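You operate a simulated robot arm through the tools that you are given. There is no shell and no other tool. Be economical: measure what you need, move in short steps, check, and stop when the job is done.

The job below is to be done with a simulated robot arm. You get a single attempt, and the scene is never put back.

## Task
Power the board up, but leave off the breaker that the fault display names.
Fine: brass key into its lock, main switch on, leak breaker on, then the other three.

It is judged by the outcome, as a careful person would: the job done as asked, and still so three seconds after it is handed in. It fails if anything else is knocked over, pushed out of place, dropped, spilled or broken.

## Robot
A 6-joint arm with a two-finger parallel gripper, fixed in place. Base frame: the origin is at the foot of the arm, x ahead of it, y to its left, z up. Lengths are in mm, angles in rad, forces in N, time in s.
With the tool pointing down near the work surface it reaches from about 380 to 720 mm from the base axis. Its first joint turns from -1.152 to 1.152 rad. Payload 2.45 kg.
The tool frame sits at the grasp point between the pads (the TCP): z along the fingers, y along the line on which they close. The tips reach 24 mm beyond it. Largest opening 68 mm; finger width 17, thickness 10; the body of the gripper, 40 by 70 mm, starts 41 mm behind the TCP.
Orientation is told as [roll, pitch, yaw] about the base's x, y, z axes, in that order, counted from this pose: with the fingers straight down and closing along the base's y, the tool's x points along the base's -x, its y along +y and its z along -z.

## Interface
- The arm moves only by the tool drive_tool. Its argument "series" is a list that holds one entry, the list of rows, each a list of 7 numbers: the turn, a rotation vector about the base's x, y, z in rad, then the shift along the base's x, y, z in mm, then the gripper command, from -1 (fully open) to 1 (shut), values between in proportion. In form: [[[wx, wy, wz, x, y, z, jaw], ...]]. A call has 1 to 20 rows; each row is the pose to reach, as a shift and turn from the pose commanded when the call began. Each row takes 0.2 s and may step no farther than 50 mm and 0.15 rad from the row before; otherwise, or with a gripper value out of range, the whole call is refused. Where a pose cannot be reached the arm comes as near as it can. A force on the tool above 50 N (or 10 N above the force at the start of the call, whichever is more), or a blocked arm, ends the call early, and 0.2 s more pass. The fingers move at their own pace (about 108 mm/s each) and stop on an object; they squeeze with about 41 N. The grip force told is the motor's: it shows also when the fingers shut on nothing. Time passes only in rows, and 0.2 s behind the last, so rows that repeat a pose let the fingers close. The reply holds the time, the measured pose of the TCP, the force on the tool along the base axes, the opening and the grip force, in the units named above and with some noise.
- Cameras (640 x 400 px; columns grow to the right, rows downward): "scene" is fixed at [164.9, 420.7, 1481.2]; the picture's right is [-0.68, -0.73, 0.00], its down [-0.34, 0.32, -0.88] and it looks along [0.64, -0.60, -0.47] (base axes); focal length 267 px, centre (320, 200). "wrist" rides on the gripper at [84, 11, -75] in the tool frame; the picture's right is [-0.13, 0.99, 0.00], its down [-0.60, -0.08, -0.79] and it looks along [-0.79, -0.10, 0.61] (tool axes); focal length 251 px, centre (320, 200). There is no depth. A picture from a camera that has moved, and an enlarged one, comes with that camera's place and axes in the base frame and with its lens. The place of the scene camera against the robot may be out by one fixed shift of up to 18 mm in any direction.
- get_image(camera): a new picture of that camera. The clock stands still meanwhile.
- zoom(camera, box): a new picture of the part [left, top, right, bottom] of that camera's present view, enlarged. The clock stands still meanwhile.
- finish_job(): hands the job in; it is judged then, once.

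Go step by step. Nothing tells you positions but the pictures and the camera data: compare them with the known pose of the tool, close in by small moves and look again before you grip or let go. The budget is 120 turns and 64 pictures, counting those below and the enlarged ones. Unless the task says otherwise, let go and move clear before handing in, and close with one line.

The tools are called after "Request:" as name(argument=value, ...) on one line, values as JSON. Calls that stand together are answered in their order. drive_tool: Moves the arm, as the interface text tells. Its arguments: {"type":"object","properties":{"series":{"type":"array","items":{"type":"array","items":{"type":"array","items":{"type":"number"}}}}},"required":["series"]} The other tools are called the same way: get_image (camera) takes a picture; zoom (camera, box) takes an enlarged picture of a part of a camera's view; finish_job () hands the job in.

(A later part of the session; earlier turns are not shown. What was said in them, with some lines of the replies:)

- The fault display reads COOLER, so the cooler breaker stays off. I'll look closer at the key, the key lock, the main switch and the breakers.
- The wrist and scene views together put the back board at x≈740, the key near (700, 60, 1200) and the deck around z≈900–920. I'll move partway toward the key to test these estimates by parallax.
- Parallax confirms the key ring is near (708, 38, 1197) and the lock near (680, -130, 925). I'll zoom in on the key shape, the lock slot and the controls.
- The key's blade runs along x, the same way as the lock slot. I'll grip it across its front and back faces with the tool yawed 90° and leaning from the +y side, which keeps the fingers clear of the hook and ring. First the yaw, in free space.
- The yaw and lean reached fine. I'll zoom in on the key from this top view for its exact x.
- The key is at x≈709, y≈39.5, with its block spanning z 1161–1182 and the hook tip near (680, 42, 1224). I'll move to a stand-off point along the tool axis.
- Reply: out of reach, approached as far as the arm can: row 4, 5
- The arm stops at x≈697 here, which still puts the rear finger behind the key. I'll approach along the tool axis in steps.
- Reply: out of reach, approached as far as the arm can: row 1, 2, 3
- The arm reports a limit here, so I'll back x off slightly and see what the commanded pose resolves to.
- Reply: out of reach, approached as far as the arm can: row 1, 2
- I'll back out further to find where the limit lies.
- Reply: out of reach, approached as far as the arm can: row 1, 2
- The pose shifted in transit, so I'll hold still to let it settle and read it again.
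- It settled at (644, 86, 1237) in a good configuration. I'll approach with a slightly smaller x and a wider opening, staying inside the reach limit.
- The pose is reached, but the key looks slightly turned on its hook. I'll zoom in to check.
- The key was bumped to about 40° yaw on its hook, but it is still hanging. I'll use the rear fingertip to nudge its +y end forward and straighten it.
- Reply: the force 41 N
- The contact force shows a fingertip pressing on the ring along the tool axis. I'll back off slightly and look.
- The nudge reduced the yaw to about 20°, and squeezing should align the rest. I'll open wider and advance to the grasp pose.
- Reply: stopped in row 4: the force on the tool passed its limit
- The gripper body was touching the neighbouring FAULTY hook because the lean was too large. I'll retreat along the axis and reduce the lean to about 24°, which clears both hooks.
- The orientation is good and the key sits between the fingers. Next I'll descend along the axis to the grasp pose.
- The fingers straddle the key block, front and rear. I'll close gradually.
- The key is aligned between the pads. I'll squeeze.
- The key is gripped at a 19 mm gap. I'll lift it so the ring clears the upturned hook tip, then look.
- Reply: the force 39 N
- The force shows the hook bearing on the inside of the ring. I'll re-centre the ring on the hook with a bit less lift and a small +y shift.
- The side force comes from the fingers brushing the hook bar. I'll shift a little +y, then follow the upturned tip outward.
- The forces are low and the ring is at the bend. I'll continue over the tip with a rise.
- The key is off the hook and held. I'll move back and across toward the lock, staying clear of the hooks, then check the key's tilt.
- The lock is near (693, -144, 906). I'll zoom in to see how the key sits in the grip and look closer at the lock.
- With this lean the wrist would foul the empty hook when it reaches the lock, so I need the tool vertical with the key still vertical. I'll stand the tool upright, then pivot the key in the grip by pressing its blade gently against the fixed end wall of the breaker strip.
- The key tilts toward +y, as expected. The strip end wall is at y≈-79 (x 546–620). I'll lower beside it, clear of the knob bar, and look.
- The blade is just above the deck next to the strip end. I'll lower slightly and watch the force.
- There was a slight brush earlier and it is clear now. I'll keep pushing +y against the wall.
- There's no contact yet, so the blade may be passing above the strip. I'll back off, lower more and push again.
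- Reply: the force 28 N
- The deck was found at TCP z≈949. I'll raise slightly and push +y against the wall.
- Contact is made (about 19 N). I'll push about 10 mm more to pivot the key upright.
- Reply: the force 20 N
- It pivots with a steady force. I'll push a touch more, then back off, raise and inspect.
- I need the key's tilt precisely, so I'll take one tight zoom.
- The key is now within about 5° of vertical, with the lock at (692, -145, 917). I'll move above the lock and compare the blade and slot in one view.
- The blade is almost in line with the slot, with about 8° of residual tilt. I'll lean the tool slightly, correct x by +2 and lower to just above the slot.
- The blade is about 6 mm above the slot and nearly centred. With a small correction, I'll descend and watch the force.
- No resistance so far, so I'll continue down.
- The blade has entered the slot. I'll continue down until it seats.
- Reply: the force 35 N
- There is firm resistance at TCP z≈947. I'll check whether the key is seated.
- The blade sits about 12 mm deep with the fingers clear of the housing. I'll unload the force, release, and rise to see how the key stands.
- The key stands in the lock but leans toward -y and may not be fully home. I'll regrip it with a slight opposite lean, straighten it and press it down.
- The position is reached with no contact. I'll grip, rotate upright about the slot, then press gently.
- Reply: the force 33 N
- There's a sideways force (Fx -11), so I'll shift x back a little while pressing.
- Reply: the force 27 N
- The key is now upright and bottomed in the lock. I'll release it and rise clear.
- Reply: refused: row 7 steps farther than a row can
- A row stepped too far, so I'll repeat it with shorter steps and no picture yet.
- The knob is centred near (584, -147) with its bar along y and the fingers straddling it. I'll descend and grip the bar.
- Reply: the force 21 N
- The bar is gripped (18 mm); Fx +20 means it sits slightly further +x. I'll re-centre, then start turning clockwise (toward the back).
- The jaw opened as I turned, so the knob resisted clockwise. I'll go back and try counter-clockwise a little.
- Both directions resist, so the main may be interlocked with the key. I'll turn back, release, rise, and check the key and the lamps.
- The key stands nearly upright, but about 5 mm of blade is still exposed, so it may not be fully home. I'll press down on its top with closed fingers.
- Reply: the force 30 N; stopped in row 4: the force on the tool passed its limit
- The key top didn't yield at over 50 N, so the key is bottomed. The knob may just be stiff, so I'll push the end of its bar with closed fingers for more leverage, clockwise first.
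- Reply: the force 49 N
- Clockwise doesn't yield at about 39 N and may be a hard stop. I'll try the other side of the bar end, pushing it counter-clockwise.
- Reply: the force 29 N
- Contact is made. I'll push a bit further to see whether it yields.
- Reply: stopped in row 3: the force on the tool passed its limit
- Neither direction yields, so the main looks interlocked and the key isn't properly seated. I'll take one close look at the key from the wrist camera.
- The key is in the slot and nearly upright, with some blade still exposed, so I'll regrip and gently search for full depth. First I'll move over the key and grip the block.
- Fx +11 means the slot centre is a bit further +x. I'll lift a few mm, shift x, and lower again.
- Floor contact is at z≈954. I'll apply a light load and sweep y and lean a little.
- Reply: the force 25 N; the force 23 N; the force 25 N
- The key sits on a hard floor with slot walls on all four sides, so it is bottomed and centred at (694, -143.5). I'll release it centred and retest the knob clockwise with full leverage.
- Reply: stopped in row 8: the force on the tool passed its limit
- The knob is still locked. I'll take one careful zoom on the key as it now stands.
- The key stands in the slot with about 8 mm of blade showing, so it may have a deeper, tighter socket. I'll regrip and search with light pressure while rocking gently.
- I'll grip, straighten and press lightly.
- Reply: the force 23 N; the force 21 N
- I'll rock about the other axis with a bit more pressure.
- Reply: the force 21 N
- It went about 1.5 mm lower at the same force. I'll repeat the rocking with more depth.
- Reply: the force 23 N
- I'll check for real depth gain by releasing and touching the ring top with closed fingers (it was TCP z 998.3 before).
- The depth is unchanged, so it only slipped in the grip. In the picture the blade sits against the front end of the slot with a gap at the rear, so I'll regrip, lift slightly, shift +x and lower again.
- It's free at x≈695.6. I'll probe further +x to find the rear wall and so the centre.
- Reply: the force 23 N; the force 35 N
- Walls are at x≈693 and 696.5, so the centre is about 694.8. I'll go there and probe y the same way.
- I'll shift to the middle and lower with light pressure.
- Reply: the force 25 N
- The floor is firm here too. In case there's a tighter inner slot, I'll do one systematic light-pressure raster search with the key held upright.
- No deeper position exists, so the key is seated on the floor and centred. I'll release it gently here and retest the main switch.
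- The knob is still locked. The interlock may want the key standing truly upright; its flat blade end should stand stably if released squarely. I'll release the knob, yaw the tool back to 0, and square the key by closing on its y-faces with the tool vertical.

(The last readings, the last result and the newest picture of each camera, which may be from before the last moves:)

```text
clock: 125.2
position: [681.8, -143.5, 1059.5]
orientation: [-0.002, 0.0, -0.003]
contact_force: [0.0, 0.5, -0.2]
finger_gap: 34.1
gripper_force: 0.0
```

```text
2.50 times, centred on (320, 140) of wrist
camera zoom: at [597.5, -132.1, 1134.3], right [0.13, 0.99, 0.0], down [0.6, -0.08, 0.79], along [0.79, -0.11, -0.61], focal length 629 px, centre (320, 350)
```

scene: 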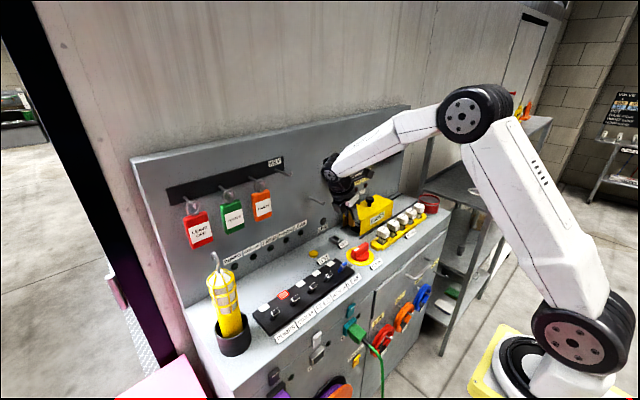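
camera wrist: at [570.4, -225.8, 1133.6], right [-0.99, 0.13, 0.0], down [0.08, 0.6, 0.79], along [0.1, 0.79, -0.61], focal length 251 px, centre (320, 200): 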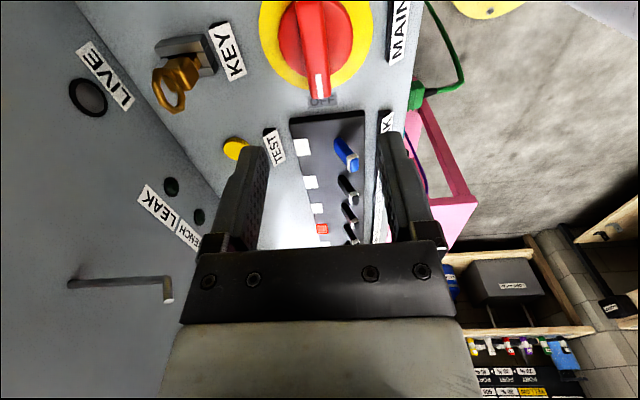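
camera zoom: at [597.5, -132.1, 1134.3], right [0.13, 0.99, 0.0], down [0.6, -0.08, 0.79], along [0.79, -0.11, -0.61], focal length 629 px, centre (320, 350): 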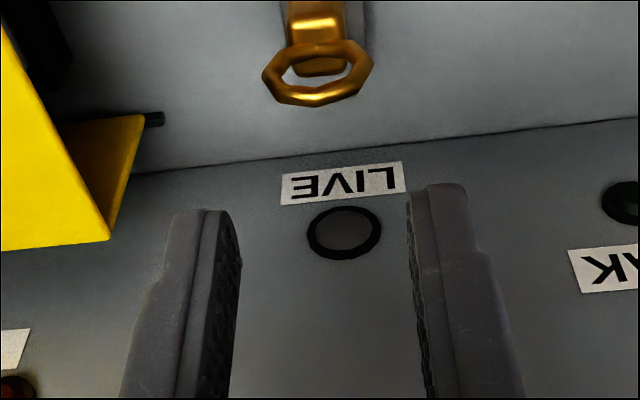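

The key is upright and centred, so the key is fine. The knob may be slow or stiff instead, so I'll regrip it and hold a sustained clockwise twist while watching the gap.

Request:
drive_tool(series=[[[0, 0, 0, -40, -1, 0, -0.6], [0, 0, 0, -80, -3, 0, -0.6], [0, 0, 0, -96, -4, 0, -0.6], [0, 0, 0.143, -96, -4, 0, -0.6], [0, 0, 0.286, -96, -4, 0, -0.6], [0, 0, 0.428, -96, -4, 0, -0.6], [0, 0, 0.571, -96, -4, 0, -0.6], [0, 0, 0.714, -96, -4, 0, -0.6], [0, 0, 0.857, -96, -4, 0, -0.6], [0, 0, 1.0, -96, -4, 0, -0.6], [0, 0, 1.142, -96, -4, 0, -0.6], [0, 0, 1.285, -96, -4, 0, -0.6], [0, 0, 1.428, -96, -4, 0, -0.6], [0, 0, 1.5708, -96, -4, 0, -0.6], [0, 0, 1.5708, -96, -4, -40, -0.6], [0, 0, 1.5708, -96, -4, -80, -0.6], [0, 0, 1.5708, -96, -4, -108, -0.6], [0, 0, 1.5708, -96, -4, -112, -0.6], [0, 0, 1.5708, -96, -4, -112, 0.6], [0, 0, 1.5708, -96, -4, -112, 1]]])

Request:
drive_tool(series=[[[0, 0, 0, 0, 0, 0, 1], [0, 0, -0.1, 0, 0, 0, 1], [0, 0, -0.2, 0, 0, 0, 1], [0, 0, -0.3, 0, 0, 0, 1], [0, 0, -0.3, 0, 0, 0, 1], [0, 0, -0.3, 0, 0, 0, 1]]])

Request:
drive_tool(series=[[[0, 0, 0, 0, 0, 0, 1], [0, 0, 0, 0, 0, 0, 1], [0, 0, 0, 0, 0, 0, 1], [0, 0, 0, 0, 0, 0, 1], [0, 0, 0, 0, 0, 0, 1], [0, 0, 0, 0, 0, 0, 1], [0, 0, 0, 0, 0, 0, 1], [0, 0, 0, 0, 0, 0, 1], [0, 0, 0, 0, 0, 0, 1], [0, 0, 0, 0, 0, 0, 1]]])

```text
clock: 129.4
position: [585.0, -147.8, 947.4]
orientation: [-0.001, -0.002, 1.567]
contact_force: [-6.1, 0.6, 1.5]
finger_gap: 18.0
gripper_force: 36.4
```

```text
clock: 130.8
position: [585.4, -149.1, 947.6]
orientation: [0.001, -0.001, 1.267]
contact_force: [-12.9, -4.4, 2.5]
finger_gap: 21.8
gripper_force: 38.6
```

```text
clock: 133.1
position: [585.2, -148.7, 947.2]
orientation: [-0.001, -0.001, 1.268]
contact_force: [-15.4, -9.4, -0.3]
finger_gap: 22.1
gripper_force: 38.7
```

It's static at this torque. A larger twist angle gives more leverage through the jaw, so I'll increase gradually.

Request:
drive_tool(series=[[[0, 0, -0.1, 0, 0, 0, 1], [0, 0, -0.2, 0, 0, 0, 1], [0, 0, -0.3, 0, 0, 0, 1], [0, 0, -0.3, 0, 0, 0, 1], [0, 0, -0.3, 0, 0, 0, 1]]])

```text
clock: 134.2
position: [585.6, -148.5, 947.5]
orientation: [0.0, 0.0, 0.972]
contact_force: [-20.6, -4.9, 7.0]
finger_gap: 29.3
gripper_force: 43.0
```

The bar is firmly locked, so the interlock still wants more from the key. The key now stands upright and centred, so I'll undo the twist and press squarely on its top.

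Request:
drive_tool(series=[[[0, 0, 0.15, 0, 0, 0, 1], [0, 0, 0.3, 0, 0, 0, 1], [0, 0, 0.45, 0, 0, 0, 1], [0, 0, 0.6, 0, 0, 0, 1], [0, 0, 0.6, 0, 0, 0, -0.3], [0, 0, 0.6, 0, 0, 0, -0.6], [0, 0, 0.6, 0, 0, 40, -0.6], [0, 0, 0.6, 0, 0, 80, 0.2], [0, 0, 0.6, 40, 1, 85, 1], [0, 0, 0.6, 80, 2, 85, 1], [0, 0, 0.6, 109, 3, 85, 1], [0, 0, 0.6, 109, 3, 70, 1], [0, 0, 0.6, 109, 3, 60, 1], [0, 0, 0.6, 109, 3, 54, 1], [0, 0, 0.6, 109, 3, 51, 1], [0, 0, 0.6, 109, 3, 51, 1]]])

Request:
drive_tool(series=[[[0, 0, 0, 0, 0, -1.5, 1], [0, 0, 0, 0, 0, -3, 1], [0, 0, 0, 0, 0, -4, 1], [0, 0, 0, 0, 0, -4, 1]]])

```text
clock: 137.7
position: [693.6, -145.1, 998.6]
orientation: [-0.001, -0.003, 1.569]
contact_force: [-0.1, 0.5, 2.4]
finger_gap: 0.0
gripper_force: 23.7
```

```text
clock: 138.7
position: [694.7, -144.8, 997.4]
orientation: [-0.009, 0.001, 1.569]
contact_force: [-2.2, 0.4, 30.1]
finger_gap: 0.0
gripper_force: 23.4
```

The contact is firm. I'll add some pressure with small wiggles.

Request:
drive_tool(series=[[[0, 0, 0, 0, 0, -1, 1], [0, 0, 0, 1.5, 0, -1, 1], [0, 0, 0, 1.5, 1.5, -1, 1], [0, 0, 0, -1.5, 1.5, -1, 1], [0, 0, 0, -1.5, -1.5, -1, 1], [0, 0, 0, 1.5, -1.5, -1, 1], [0, 0, 0, 0, 0, -1, 1], [0, 0, 0, -3, 0, -1, 1], [0, 0, 0, 0, 0, -1, 1], [0, 0, 0, 0, 3, -1, 1], [0, 0, 0, 0, -3, -1, 1], [0, 0, 0, 0, 0, -1, 1], [0, 0, 0, 0, 0, -1, 1]]])

```text
clock: 141.4
position: [696.8, -144.2, 997.7]
orientation: [-0.012, 0.003, 1.567]
contact_force: [-2.6, -0.5, 34.3]
finger_gap: 0.0
gripper_force: 23.6
```

It's solid. I haven't tried counter-clockwise since the key was squared and centred, so I'll test that next.

Request:
drive_tool(series=[[[0, 0, 0, -2, 0, 10, 1], [0, 0, 0, -2, -1, 40, 0], [0, 0, 0, -40, -2, 40, -0.6], [0, 0, 0, -80, -3, 35, -0.6], [0.0, 0.01, 0, -112, -4, 20, -0.6], [0, 0.01, 0, -112, -4, -15, -0.6], [0, 0.01, 0, -112, -4, -44, -0.6], [0, 0.01, 0, -112, -4, -47, -0.6], [0, 0.01, 0, -112, -4, -47, 0.3], [0, 0.01, 0, -112, -4, -47, 1], [0, 0.01, 0, -112, -4, -47, 1]]])

Request:
drive_tool(series=[[[0, 0, 0.1, 0, 0, 0, 1], [0, 0, 0.2, 0, 0, 0, 1], [0, 0, 0.3, 0, 0, 0, 1], [0, 0, 0.3, 0, 0, 0, 1]]])

```text
clock: 143.8
position: [585.9, -148.6, 946.0]
orientation: [0.004, 0.001, 1.567]
contact_force: [14.5, -0.6, -8.3]
finger_gap: 17.9
gripper_force: 36.2
```

```text
clock: 144.8
position: [585.0, -150.9, 946.8]
orientation: [0.001, 0.002, 1.867]
contact_force: [23.2, -8.8, -8.4]
finger_gap: 23.4
gripper_force: 39.4
```

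Still locked. One more possibility is that the lock itself turns with the key. I'll release the knob, regrip the key, and try a gentle twist.

Request:
drive_tool(series=[[[0, 0, -0.15, 0, 0, 0, 1], [0, 0, -0.3, 0, 0, 0, 1], [0, 0, -0.3, 0, 0, 0, -0.3], [0, 0, -0.3, 0, 0, 0, -0.6], [0, 0, -0.3, 0, 0, 45, -0.6], [0, 0, -0.3, 0, 0, 85, -0.3], [0, 0, -0.3, 40, 2, 90, 0], [0, 0, -0.3, 80, 3, 90, 0], [0, 0, -0.3, 109, 4.5, 90, 0], [0, 0, -0.3, 109, 4.5, 50, 0], [0, 0, -0.3, 109, 4.5, 20, 0], [0, 0, -0.3, 109, 4.5, 8, 0], [0, 0, -0.3, 109, 4.5, 8, 0.5], [0, 0, -0.3, 109, 4.5, 8, 1], [0, 0, -0.3, 109, 4.5, 8, 1], [0, 0, -0.3, 109, 4.5, 8, 1]]])

Request:
drive_tool(series=[[[0, 0, -0.1, 0, 0, 0, 1], [0, 0, -0.2, 0, 0, 0, 1], [0, 0, -0.3, 0, 0, 0, 1], [0, 0, -0.3, 0, 0, 0, 1]]])

```text
clock: 148.2
position: [692.8, -144.8, 953.8]
orientation: [0.007, -0.002, 1.568]
contact_force: [9.5, -1.9, -1.8]
finger_gap: 19.1
gripper_force: 36.8
```

```text
clock: 149.2
position: [693.5, -145.3, 953.5]
orientation: [0.003, -0.003, 1.267]
contact_force: [17.5, 2.3, 1.6]
finger_gap: 19.3
gripper_force: 36.9
```

The key turned with the tool with no jaw opening, so the lock does turn. I'll continue clockwise gradually.

Request:
drive_tool(series=[[[0, 0, -0.1, 0.5, 0, 0, 1], [0, 0, -0.2, 1, 0, 0, 1], [0, 0, -0.3, 1, 0, 0, 1], [0, 0, -0.3, 1, 0, 0, 1]]])

```text
clock: 150.2
position: [693.1, -145.7, 953.7]
orientation: [0.006, -0.003, 0.963]
contact_force: [12.9, -8.1, 2.0]
finger_gap: 23.1
gripper_force: 39.4
```

It stopped at about 0.3 rad clockwise. I'll go back and check counter-clockwise.

Request:
drive_tool(series=[[[0, 0, 0.15, 0, 0, 0, 1], [0, 0, 0.3, 0, 0, 0, 1], [0, 0, 0.45, 0, 0, 0, 1], [0, 0, 0.6, 0, 0, 0, 1], [0, 0, 0.7, 0, 0, 0, 1], [0, 0, 0.8, 0, 0, 0, 1], [0, 0, 0.9, 0, 0, 0, 1], [0, 0, 0.9, 0, 0, 0, 1]]])

```text
clock: 152.1
position: [693.7, -146.0, 955.0]
orientation: [0.006, 0.003, 1.868]
contact_force: [14.0, -21.6, 0.3]
finger_gap: 19.1
gripper_force: 37.9
```

The key has about ±0.3 rad of freedom, so this upper slot is a loose guide and a tighter socket must be below at its exact centre. I'll square the yaw, lift 2 mm, and find the centre by probing the y walls.

Request:
drive_tool(series=[[[0, 0, -0.15, 0, 0, 0, 1], [0, 0, -0.297, 0, 0, 0, 1], [0, 0, -0.297, 1, 0, 2, 1], [0, 0, -0.297, 1, 2, 2, 1], [0, 0, -0.297, 1, 4, 2, 1], [0, 0, -0.297, 1, 4, 2, 1]]])

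Request:
drive_tool(series=[[[0, 0, 0, 0, -2, 0, 1], [0, 0, 0, 0, -4, 0, 1], [0, 0, 0, 0, -6, 0, 1], [0, 0, 0, 0, -7, 0, 1], [0, 0, 0, 0, -7, 0, 1]]])

```text
clock: 153.4
position: [693.4, -141.9, 954.7]
orientation: [0.011, 0.001, 1.572]
contact_force: [6.2, -20.1, -9.0]
finger_gap: 18.7
gripper_force: 36.6
```

```text
clock: 154.7
position: [694.1, -145.5, 955.4]
orientation: [0.008, -0.004, 1.569]
contact_force: [-0.2, 6.3, 0.9]
finger_gap: 18.8
gripper_force: 36.8
```

The y walls are near -142 and -145.3, so the centre is about y -143.6, x 694.9. I'll go there and press with a fine spiral.

Request:
drive_tool(series=[[[0, 0, 0, 0.8, 2.4, 0, 1], [0, 0, 0, 0.8, 2.4, 0, 1]]])

Request:
drive_tool(series=[[[0, 0, 0, 0, 0, -2, 1], [0, 0, 0, 0, 0, -4, 1], [0, 0, 0, 0.5, 0, -4, 1], [0, 0, 0, 0.5, 0.5, -4, 1], [0, 0, 0, 0, 0.5, -4, 1], [0, 0, 0, -0.5, 0.5, -4, 1], [0, 0, 0, -0.5, 0, -4, 1], [0, 0, 0, -0.5, -0.5, -4, 1], [0, 0, 0, 0, -0.5, -4, 1], [0, 0, 0, 0.5, -0.5, -4, 1], [0, 0, 0, 1, 0, -4, 1], [0, 0, 0, 1, 1, -4, 1], [0, 0, 0, 0, 1, -4, 1], [0, 0, 0, -1, 1, -4, 1], [0, 0, 0, -1, 0, -4, 1], [0, 0, 0, -1, -1, -4, 1], [0, 0, 0, 0, -1, -4, 1], [0, 0, 0, 1, -1, -4, 1], [0, 0, 0, 0, 0, -4, 1], [0, 0, 0, 0, 0, -4, 1]]])

```text
clock: 155.2
position: [694.4, -145.2, 956.0]
orientation: [0.009, -0.002, 1.572]
contact_force: [-0.4, -0.6, 0.1]
finger_gap: 18.8
gripper_force: 36.7
```

```text
clock: 159.4
position: [694.3, -146.1, 952.9]
orientation: [0.007, 0.001, 1.571]
contact_force: [-3.1, 0.9, 23.1]
finger_gap: 18.7
gripper_force: 37.4
```

There's no deeper position. I'll release the key so it stands flat and centred, then test the knob counter-clockwise, the one combination not yet tried with the key square.

Request:
drive_tool(series=[[[0, 0, 0, 0, 0, 1.5, 1], [0, 0, 0, 0, 0, 2.5, 0.6], [0, 0, 0, 0, 0, 2.5, 0.4], [0, 0, 0, 0, 0, 2.5, 0.2], [0, 0, 0, 0, 0, 2.5, 0], [0, 0, 0, 0, 0, 25, 0], [0, 0, 0, 0, 0, 60, 0], [0, 0, 0, -35, -1, 80, 0], [0, 0, 0, -75, -2, 80, -0.6], [0, 0, 0, -109, -3, 80, -0.6], [0, 0, 0, -109, -3, 40, -0.6], [0, 0, 0, -109, -3, 5, -0.6], [0, 0, 0, -109, -3, -4, -0.6], [0, 0, 0, -109, -3, -4, 0], [0, 0, 0, -109, -3, -4, 0.6], [0, 0, 0, -109, -3, -4, 1], [0, 0, 0, -109, -3, -4, 1]]])

Request:
drive_tool(series=[[[0, 0, 0.1, 0, 0, 0, 1], [0, 0, 0.2, 0, 0, 0, 1], [0, 0, 0.3, 0, 0, 0, 1], [0, 0, 0.3, 0, 0, 0, 1], [0, 0, 0.3, 0, 0, 0, 1]]])

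Request:
drive_tool(series=[[[0, 0, -0.15, 0, 0, 0, 1], [0, 0, -0.3, 0, 0, 0, 1], [0, 0, -0.45, 0, 0, 0, 1], [0, 0, -0.6, 0, 0, 0, 1], [0, 0, -0.6, 0, 0, 0, 1], [0, 0, -0.6, 0, 0, 0, 1]]])

```text
clock: 163.1
position: [585.6, -147.3, 948.3]
orientation: [0.004, 0.0, 1.571]
contact_force: [12.5, -1.0, -5.3]
finger_gap: 17.7
gripper_force: 36.7
```

```text
clock: 164.2
position: [585.6, -148.8, 948.7]
orientation: [0.008, 0.0, 1.87]
contact_force: [6.3, -3.2, 11.0]
finger_gap: 23.3
gripper_force: 39.2
```

```text
clock: 165.7
position: [583.7, -147.2, 948.2]
orientation: [0.01, -0.003, 1.271]
contact_force: [4.4, 1.3, -2.1]
finger_gap: 21.6
gripper_force: 38.8
```

Same result both ways. I'll try one firmer clockwise twist to rule out plain stiffness.

Request:
drive_tool(series=[[[0, 0, -0.12, 1, 0, 0, 1], [0, 0, -0.24, 1.5, 0, 0, 1], [0, 0, -0.36, 1.5, 0, 0, 1], [0, 0, -0.48, 1.5, 0, 0, 1], [0, 0, -0.55, 1.5, 0, 0, 1], [0, 0, -0.55, 1.5, 0, 0, 1]]])

```text
clock: 167.1
position: [585.5, -148.6, 948.0]
orientation: [0.011, 0.004, 0.734]
contact_force: [-22.9, -4.3, -1.4]
finger_gap: 38.0
gripper_force: 45.4
```

The knob is truly interlocked. In the pictures the lock housing itself looks turned about 0.05 rad, so a tight socket below would need that yaw. I'll regrip the key, apply the yaw, and search again.

Request:
drive_tool(series=[[[0, 0, 0.15, 0, 0, 0, 1], [0, 0, 0.3, 0, 0, 0, 1], [0, 0, 0.45, 0, 0, 0, 1], [0, 0, 0.6, 0, 0, 0, 1], [0, 0, 0.75, 0, 0, 0, 1], [0, 0, 0.835, 0, 0, 0, 1], [0, 0, 0.835, 0, 0, 0, -0.3], [0, 0, 0.835, 0, 0, 0, -0.6], [0, 0, 0.835, 0, 0, 45, -0.6], [0, 0, 0.835, 0, 0, 85, -0.3], [0, 0, 0.835, 40, 2, 90, 0], [0, 0, 0.835, 80, 3, 90, 0], [0, 0, 0.835, 109, 3.5, 90, 0], [0, 0, 0.835, 109, 3.5, 50, 0], [0, 0, 0.835, 109, 3.5, 20, 0], [0, 0, 0.835, 109, 3.5, 8, 0], [0, 0, 0.835, 109, 3.5, 8, 0.5], [0, 0, 0.835, 109, 3.5, 8, 1], [0, 0, 0.835, 109, 3.5, 8, 1], [0, 0, 0.835, 109, 3.5, 8, 1]]])

Request:
drive_tool(series=[[[0, 0, 0.05, 0, 0, 1, 1], [0, 0, 0.05, 0, 0, -2, 1], [0, 0, 0.05, 0.7, 0, -2, 1], [0, 0, 0.05, 1.4, 0, -2, 1], [0, 0, 0.05, 1.4, 0.6, -2, 1], [0, 0, 0.05, 0.7, 0.6, -2, 1], [0, 0, 0.05, 0, 0.6, -2, 1], [0, 0, 0.05, -0.7, 0.6, -2, 1], [0, 0, 0.05, -0.7, 1.2, -2, 1], [0, 0, 0.05, 0, 1.2, -2, 1], [0, 0, 0.05, 0.7, 1.2, -2, 1], [0, 0, 0.05, 1.4, 1.2, -2, 1], [0, 0, 0.05, 1.4, -0.6, -2, 1], [0, 0, 0.05, 0.7, -0.6, -2, 1], [0, 0, 0.05, 0, -0.6, -2, 1], [0, 0, 0.05, -0.7, -0.6, -2, 1], [0, 0, 0.05, -0.7, -1.2, -2, 1], [0, 0, 0.05, 0.7, -1.2, -2, 1], [0, 0, 0.05, 0.4, 0, -2, 1], [0, 0, 0.05, 0.4, 0, -2, 1]]])

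```text
clock: 171.2
position: [695.5, -144.4, 956.0]
orientation: [0.008, -0.002, 1.555]
contact_force: [-0.1, -1.0, -0.3]
finger_gap: 18.7
gripper_force: 36.6
```

```text
clock: 175.4
position: [695.3, -145.6, 954.7]
orientation: [0.01, 0.0, 1.606]
contact_force: [-2.7, -1.8, 17.4]
finger_gap: 18.6
gripper_force: 36.9
```

No change. I'll measure whether the slot floor is really at deck height by lifting the key out and touching it on the open deck next to the lock.

Request:
drive_tool(series=[[[0, 0, 0, 0, 0, 15, 1], [0, 0, 0, 0, 0, 35, 1], [0, 0, -0.035, -25, 20, 35, 1], [0, 0, -0.035, -47, 42, 35, 1], [0, 0, -0.035, -47, 42, 15, 1], [0, 0, -0.035, -47, 42, 6, 1], [0, 0, -0.035, -47, 42, 4, 1], [0, 0, -0.035, -47, 42, 4, 1]]])

Request:
drive_tool(series=[[[0, 0, 0, 0, 0, -2, 1], [0, 0, 0, 0, 0, -4, 1], [0, 0, 0, 0, 0, -4, 1]]])

```text
clock: 177.2
position: [648.5, -101.5, 958.2]
orientation: [0.009, -0.002, 1.571]
contact_force: [-1.5, -0.4, -1.2]
finger_gap: 18.8
gripper_force: 36.9
```

```text
clock: 178.1
position: [649.5, -102.6, 954.7]
orientation: [0.007, -0.003, 1.571]
contact_force: [-2.0, 1.3, 8.9]
finger_gap: 18.8
gripper_force: 37.0
```

The slot floor is at deck height, so the key does seat fully. What remains uncertain is how straight it stands, so I'll lift a little and use the last picture to measure its lean in the grip.

Request:
drive_tool(series=[[[0, 0, 0, 0, 0, 6, 1], [0, 0, 0, 0, 0, 10, 1], [0, 0, 0, 0, 0, 10, 1]]])

Request:
zoom(camera="scene", box=[320, 222, 354, 256])

```text
clock: 178.8
position: [648.4, -102.3, 963.5]
orientation: [0.008, -0.002, 1.571]
contact_force: [0.7, -0.7, -0.3]
finger_gap: 18.8
gripper_force: 36.7
```

```text
11.76 times, centred on (337, 239) of scene
camera zoom: at [164.9, 420.7, 1481.2], right [-0.68, -0.73, 0.0], down [-0.34, 0.32, -0.88], along [0.64, -0.6, -0.47], focal length 3140 px, centre (120, -259)
```

zoom: 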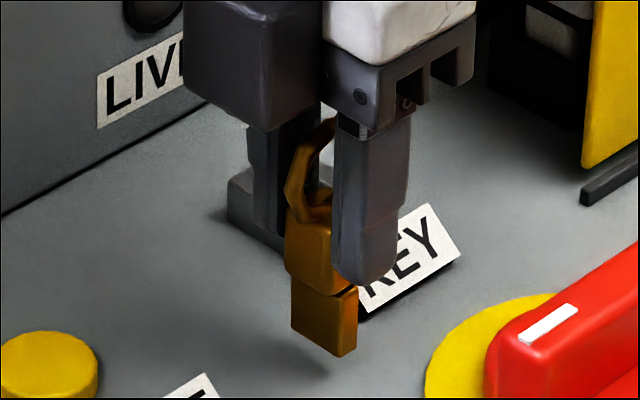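

The key is upright in the grip (within about 2°). I'll reinsert it at the centre and test a counter-clockwise key turn beyond 0.3 rad, which I hadn't explored.

Request:
drive_tool(series=[[[0, 0, 0, 0, 0, 24, 1], [0, 0, 0, 25, -20, 24, 1], [0, 0, 0, 46, -41.5, 24, 1], [0, 0, 0, 46, -41.5, 24, 1], [0, 0, 0, 46, -41.5, 10, 1], [0, 0, 0, 46, -41.5, 0, 1], [0, 0, 0, 46, -41.5, -7, 1], [0, 0, 0, 46, -41.5, -9, 1], [0, 0, 0, 46, -41.5, -9, 1]]])

Request:
drive_tool(series=[[[0, 0, 0.12, 0, 0, 0, 1], [0, 0, 0.24, 0, 0, 0, 1], [0, 0, 0.36, 0, 0, 0, 1], [0, 0, 0.48, 0, 0, 0, 1], [0, 0, 0.6, 0, 0, 0, 1], [0, 0, 0.6, 0, 0, 0, 1]]])

```text
clock: 180.8
position: [694.5, -143.4, 956.6]
orientation: [0.008, -0.001, 1.572]
contact_force: [-9.3, 2.3, 16.2]
finger_gap: 18.9
gripper_force: 36.4
```

```text
clock: 182.2
position: [694.3, -144.5, 954.3]
orientation: [0.011, -0.002, 2.169]
contact_force: [-3.4, -3.6, 3.3]
finger_gap: 23.4
gripper_force: 39.5
```

The twist let the key drop a little further (force fell from 16 to 3 N at the same height). I'll untwist with light pressure and check the depth again.

Request:
drive_tool(series=[[[0, 0, -0.15, 0, 0, 0, 1], [0, 0, -0.3, 0, 0, -0.5, 1], [0, 0, -0.45, 0, 0, -1, 1], [0, 0, -0.55, 0, 0, -1, 1], [0, 0, -0.7, 0, 0, -1.5, 1], [0, 0, -0.6, 0, 0, -1.5, 1], [0, 0, -0.5, 0, 0, -2, 1], [0, 0, -0.57, 0, 0, -2, 1], [0, 0, -0.57, 0, 0, -2, 1]]])

```text
clock: 184.2
position: [694.9, -143.8, 953.7]
orientation: [0.008, -0.001, 1.6]
contact_force: [-10.4, -0.2, 19.8]
finger_gap: 18.9
gripper_force: 37.1
```

It's now at deck level. I'll release and retest the knob both ways.

Request:
drive_tool(series=[[[0, 0, 0, 0.5, 0, 1.5, 0.6], [0, 0, 0, 0.5, 0, 1.5, 0.3], [0, 0, 0, 0.5, 0, 1.5, 0], [0, 0, 0, 0.5, 0, 1.5, 0], [0, 0, 0, 0.5, 0, 25, 0], [0, 0, 0, 0, 0, 60, 0], [0, 0, -0.03, -35, -1, 82, 0], [0, 0, -0.03, -75, -3, 82, -0.6], [0, 0, -0.03, -109.5, -4, 82, -0.6], [0, 0, -0.03, -109.5, -4, 40, -0.6], [0, 0, -0.03, -109.5, -4, 5, -0.6], [0, 0, -0.03, -109.5, -4, -4, -0.6], [0, 0, -0.03, -109.5, -4, -4, 0.2], [0, 0, -0.03, -109.5, -4, -4, 1], [0, 0, -0.03, -109.5, -4, -4, 1], [0, 0, -0.13, -109.5, -4, -4, 1], [0, 0, -0.23, -109.5, -4, -4, 1], [0, 0, -0.33, -109.5, -4, -4, 1], [0, 0, -0.33, -109.5, -4, -4, 1]]])

Request:
drive_tool(series=[[[0, 0, 0.15, 0, 0, 0, 1], [0, 0, 0.3, 0, 0, 0, 1], [0, 0, 0.45, 0, 0, 0, 1], [0, 0, 0.6, 0, 0, 0, 1], [0, 0, 0.6, 0, 0, 0, 1]]])

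```text
clock: 188.2
position: [583.6, -149.0, 948.9]
orientation: [0.01, -0.002, 1.268]
contact_force: [-16.1, -1.1, 10.5]
finger_gap: 18.0
gripper_force: 36.0
```

```text
clock: 189.4
position: [584.2, -146.4, 948.1]
orientation: [0.009, -0.004, 1.87]
contact_force: [-11.0, 8.0, 4.5]
finger_gap: 23.2
gripper_force: 39.8
```

The knob now turns clockwise (gap stayed at 18 mm). I'll turn it fully to the ON side, about 90°.

Request:
drive_tool(series=[[[0, 0, -0.14, 0, 0, 0, 1], [0, 0, -0.28, 0, 0, 0, 1], [0, 0, -0.42, 0.5, 0, 0, 1], [0, 0, -0.56, 0.5, 0, 0, 1], [0, 0, -0.7, 0.5, 0, 0, 1], [0, 0, -0.84, 0.5, 0, 0, 1], [0, 0, -0.98, 0.5, 0, 0, 1], [0, 0, -1.12, 0.5, 0, 0, 1], [0, 0, -1.26, 0.5, 0, 0, 1], [0, 0, -1.4, 0.5, 0, 0, 1], [0, 0, -1.4, 0.5, 0, 0, 1]]])

Request:
drive_tool(series=[[[0, 0, -0.14, 0, 0, 0, 1], [0, 0, -0.28, 0, 0, 0, 1], [0, 0, -0.42, 0, 0, 0, 1], [0, 0, -0.56, 0, 0, 0, 1], [0, 0, -0.56, 0, 0, 0, 1]]])

```text
clock: 191.8
position: [584.8, -145.7, 949.1]
orientation: [0.014, 0.003, 0.469]
contact_force: [-27.1, 15.8, 14.1]
finger_gap: 17.9
gripper_force: 36.1
```

```text
clock: 193.1
position: [585.4, -146.4, 948.1]
orientation: [0.011, 0.002, -0.088]
contact_force: [-14.2, 31.1, 6.8]
finger_gap: 19.1
gripper_force: 37.3
```

The main is at its ON stop (90°). I'll release it, then go to the LEAK lever (tip about (558, -39, 950)), coming down on its front side with closed fingers.

Request:
drive_tool(series=[[[0, 0, 0.07, 0, 0, 0, 1], [0, 0, 0.07, 0, 0, 0, 0.2], [0, 0, 0.07, 0, 0, 0, -0.4], [0, 0, 0.07, 0, 0, 0, -0.4], [0, 0, 0.07, 0, 0, 40, -0.4], [0, 0, 0.08, 0, 0, 80, -0.4], [0, 0, 0.088, -20, 30, 95, 0.5], [0, 0, 0.088, -40, 65, 95, 1], [0, 0, 0.088, -54, 100, 95, 1], [0, 0, 0.088, -56, 107, 90, 1], [0, 0, 0.088, -56, 107, 50, 1], [0, 0, 0.088, -56, 107, 20, 1], [0, 0, 0.088, -56, 107, 11, 1], [0, 0, 0.088, -56, 107, 11, 1]]])

Request:
drive_tool(series=[[[0, 0, 0, 10, 0, 0, 1], [0, 0, 0, 20, 0, 0, 1], [0, 0, 0, 28, 0, 0, 1], [0, 0, 0, 36, 0, 0, 1], [0, 0, 0, 44, 0, 0, 1], [0, 0, 0, 52, 0, 0, 1], [0, 0, 0, 58, 0, 0, 1], [0, 0, 0, 58, 0, 0, 1]]])

```text
clock: 196.1
position: [530.1, -42.3, 959.5]
orientation: [0.007, -0.002, -0.001]
contact_force: [0.1, 0.0, 0.5]
finger_gap: 0.1
gripper_force: 23.6
```

```text
clock: 197.7
position: [578.9, -40.6, 958.3]
orientation: [0.01, 0.027, 0.002]
contact_force: [-21.8, -0.2, 21.5]
finger_gap: 0.0
gripper_force: 23.7
stopped in row 7: the force on the tool passed its limit (the readings are from after the stop); the commanded pose is now the measured one
```

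It hit a stop at x≈579. I'll back off and feel forward again; no contact at x≈570 means the lever stayed over on the ON side.

Request:
drive_tool(series=[[[0, -0.02, 0, -15, 0, 0, 1], [0, -0.025, 0, -34, 0, 0, 1], [0, -0.025, 0, -34, 0, 0, 1], [0, -0.025, 0, -20, 0, 0, 1], [0, -0.025, 0, -9, 0, 0, 1], [0, -0.025, 0, -9, 0, 0, 1]]])

```text
clock: 199.1
position: [572.5, -41.5, 957.1]
orientation: [0.01, -0.005, 0.001]
contact_force: [-0.3, 0.6, -0.1]
finger_gap: 0.1
gripper_force: 24.1
```

There's no contact at 572, so LEAK stayed over. I'll check its tilt by feeling higher up: contact further +x means it leans to the ON side.

Request:
drive_tool(series=[[[0, 0, 0, -10, 0, 0, 1], [0, 0, 0, -10, 0, 12, 1], [0, 0, 0, 2, 0, 12, 1], [0, 0, 0, 8, 0, 12, 1], [0, 0, 0, 11, 0, 12, 1], [0, 0, 0, 14, 0, 12, 1], [0, 0, 0, 14, 0, 12, 1]]])

```text
clock: 200.7
position: [582.6, -40.3, 970.0]
orientation: [0.011, 0.002, -0.001]
contact_force: [-17.9, -4.2, 4.9]
finger_gap: 0.3
gripper_force: 23.9
```

LEAK leans to the ON side. Now BENCH (y≈21), with the same stroke.

Request:
drive_tool(series=[[[0, 0, 0, -20, 0, 0, 1], [0, 0, 0, -54, 0, 30, 1], [0, 0, 0, -54, 35, 30, 1], [0, 0, 0, -54, 61, 30, 1], [0, 0, 0, -54, 61, 5, 1], [0, 0, 0, -54, 61, -11, 1], [0, 0, 0, -54, 61, -11, 1]]])

Request:
drive_tool(series=[[[0, 0, 0, 10, 0, 0, 1], [0, 0, 0, 20, 0, 0, 1], [0, 0, 0, 28, 0, 0, 1], [0, 0, 0, 34, 0, 0, 1], [0, 0, 0, 40, 0, 0, 1], [0, 0, 0, 45, 0, 0, 1], [0, 0, 0, 49, 0, 0, 1], [0, 0, 0, 52, 0, 0, 1], [0, 0, 0, 52, 0, 0, 1]]])

Request:
drive_tool(series=[[[0, 0, 0, -15, 0, 0, 1], [0, 0, 0, -25, 0, 0, 1], [0, 0, 0, -25, 0, 0, 1], [0, 0, 0, -12, 0, 0, 1], [0, 0, 0, -8, 0, 0, 1], [0, 0, 0, -8, 0, 0, 1]]])

```text
clock: 202.2
position: [532.1, 22.8, 958.1]
orientation: [0.012, -0.005, 0.0]
contact_force: [-0.9, 0.5, -0.3]
finger_gap: 0.0
gripper_force: 23.4
```

```text
clock: 204.2
position: [578.8, 20.2, 960.1]
orientation: [0.009, 0.01, 0.001]
contact_force: [-37.0, -2.9, 24.5]
finger_gap: 0.1
gripper_force: 23.7
```

```text
clock: 205.7
position: [576.4, 19.1, 959.4]
orientation: [0.01, -0.002, 0.0]
contact_force: [-3.8, 1.6, 2.7]
finger_gap: 0.0
gripper_force: 23.8
```

BENCH behaves the same and holds. FEED is next (y≈81).

Request:
drive_tool(series=[[[0, 0, 0, -20, 0, 0, 1], [0, 0, 0, -44, 0, 35, 1], [0, 0, 0, -44, 35, 40, 1], [0, 0, 0, -44, 60, 40, 1], [0, 0, 0, -44, 60, 10, 1], [0, 0, 0, -44, 60, 0, 1], [0, 0, 0, -44, 60, 0, 1], [0, 0, 0, -30, 60, 0, 1], [0, 0, 0, -20, 60, 0, 1], [0, 0, 0, -12, 60, 0, 1], [0, 0, 0, -6, 60, 0, 1], [0, 0, 0, 0, 60, 0, 1], [0, 0, 0, 4, 60, 0, 1], [0, 0, 0, 8, 60, 0, 1], [0, 0, 0, 8, 60, 0, 1]]])

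Request:
drive_tool(series=[[[0, 0, 0, -15, 0, 0, 1], [0, 0, 0, -25, 0, 0, 1], [0, 0, 0, -25, 0, 0, 1], [0, 0, 0, -12, 0, 0, 1], [0, 0, 0, -8, 0, 0, 1], [0, 0, 0, -8, 0, 0, 1]]])

```text
clock: 208.8
position: [578.7, 80.5, 959.8]
orientation: [0.008, 0.011, 0.001]
contact_force: [-37.2, 2.6, 20.8]
finger_gap: 0.0
gripper_force: 23.9
```

```text
clock: 210.2
position: [577.4, 80.8, 958.8]
orientation: [0.009, -0.004, -0.001]
contact_force: [-5.0, 0.5, 5.0]
finger_gap: 0.2
gripper_force: 23.2
```

FEED is on. I'll skip COOLER (y≈141) and go to PUMPS (y≈200), passing well in front of and above the cooler lever.

Request:
drive_tool(series=[[[0, 0, 0, -20, 0, 0, 1], [0, 0, 0, -44, 0, 40, 1], [0, 0, 0, -46, 40, 55, 1], [0, 0, 0, -46, 80, 55, 1], [0, 0, 0, -46, 119, 50, 1], [0, 0, 0, -44, 119, 15, 1], [0, 0, 0, -44, 119, 0, 1], [0, 0, 0, -44, 119, 0, 1], [0, 0, 0, -30, 119, 0, 1], [0, 0, 0, -20, 119, 0, 1], [0, 0, 0, -12, 119, 0, 1], [0, 0, 0, -6, 119, 0, 1], [0, 0, 0, 0, 119, 0, 1], [0, 0, 0, 4, 119, 0, 1], [0, 0, 0, 8, 119, 0, 1], [0, 0, 0, 8, 119, 0, 1]]])

Request:
drive_tool(series=[[[0, 0, 0, -15, 0, 0, 1], [0, 0, 0, -25, 0, 0, 1], [0, 0, 0, -25, 0, 0, 1], [0, 0, 0, -12, 0, 0, 1], [0, 0, 0, -8, 0, 0, 1], [0, 0, 0, -8, 0, 0, 1]]])

```text
clock: 213.7
position: [578.3, 199.8, 958.2]
orientation: [0.006, 0.012, 0.0]
contact_force: [-43.1, 6.0, 18.5]
finger_gap: 0.1
gripper_force: 23.7
```

```text
clock: 215.1
position: [576.3, 198.4, 959.3]
orientation: [0.009, -0.006, 0.0]
contact_force: [-0.3, 0.2, 0.0]
finger_gap: 0.1
gripper_force: 23.9
```

PUMPS holds as well. I'll rise and do one quick feel that LEAK is still on, then retreat.

Request:
drive_tool(series=[[[0, 0, 0, -25, 0, 0, 1], [0, 0, 0, -44, 0, 40, 1], [0, 0, 0, -46, -45, 60, 1], [0, 0, 0, -46, -93, 60, 1], [0, 0, 0, -46, -141, 60, 1], [0, 0, 0, -46, -189, 60, 1], [0, 0, 0, -46, -239, 60, 1], [0, 0, 0, -46, -239, 20, 1], [0, 0, 0, -46, -239, 0, 1], [0, 0, 0, -25, -239, 0, 1], [0, 0, 0, -8, -239, 0, 1], [0, 0, 0, -3, -239, 0, 1], [0, 0, 0, -3, -239, 0, 1]]])

Request:
drive_tool(series=[[[0, 0, 0, -25, 0, 0, 1], [0, 0, 0, -45, 0, 30, 1], [0, 0, 0, -70, 10, 75, 1], [0, 0, 0, -90, 30, 120, 0], [0, 0, 0, -100, 60, 165, -0.5], [0, 0, 0, -100, 60, 210, -0.5], [0, 0, 0, -100, 60, 210, -0.5]]])

```text
clock: 217.8
position: [572.9, -41.1, 960.3]
orientation: [0.011, -0.005, 0.0]
contact_force: [-0.7, 0.4, -0.7]
finger_gap: 0.0
gripper_force: 23.2
```

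```text
refused: row 3 steps farther than a row can; nothing moved
```

LEAK is still on. I'll retreat with shorter steps.

Request:
drive_tool(series=[[[0, 0, 0, -25, 0, 0, 1], [0, 0, 0, -45, 0, 30, 1], [0, 0, 0, -60, 10, 70, 1], [0, 0, 0, -75, 25, 110, 0.5], [0, 0, 0, -85, 40, 150, 0], [0, 0, 0, -90, 50, 190, -0.5], [0, 0, 0, -90, 50, 220, -0.5], [0, 0, 0, -90, 50, 220, -0.5]]])

```text
clock: 219.7
position: [482.7, 7.8, 1178.8]
orientation: [0.012, -0.002, -0.001]
contact_force: [-0.9, 0.0, 0.2]
finger_gap: 50.8
gripper_force: 0.0
```

The arm is clear, the key is in its lock, the main switch is on, and LEAK, BENCH, FEED and PUMPS are on with COOLER left alone. I'm handing the job in.

Request:
finish_job()

```text
The job is handed in.
```

The board should be powered up: brass key in its lock, main switch on, then LEAK, BENCH, FEED and PUMPS on. COOLER, the breaker named on the fault display, was left off. I had no pictures left, so the main switch and breakers were checked by touch only, and I couldn't read the LIVE lamp or the LOAD display at the end.
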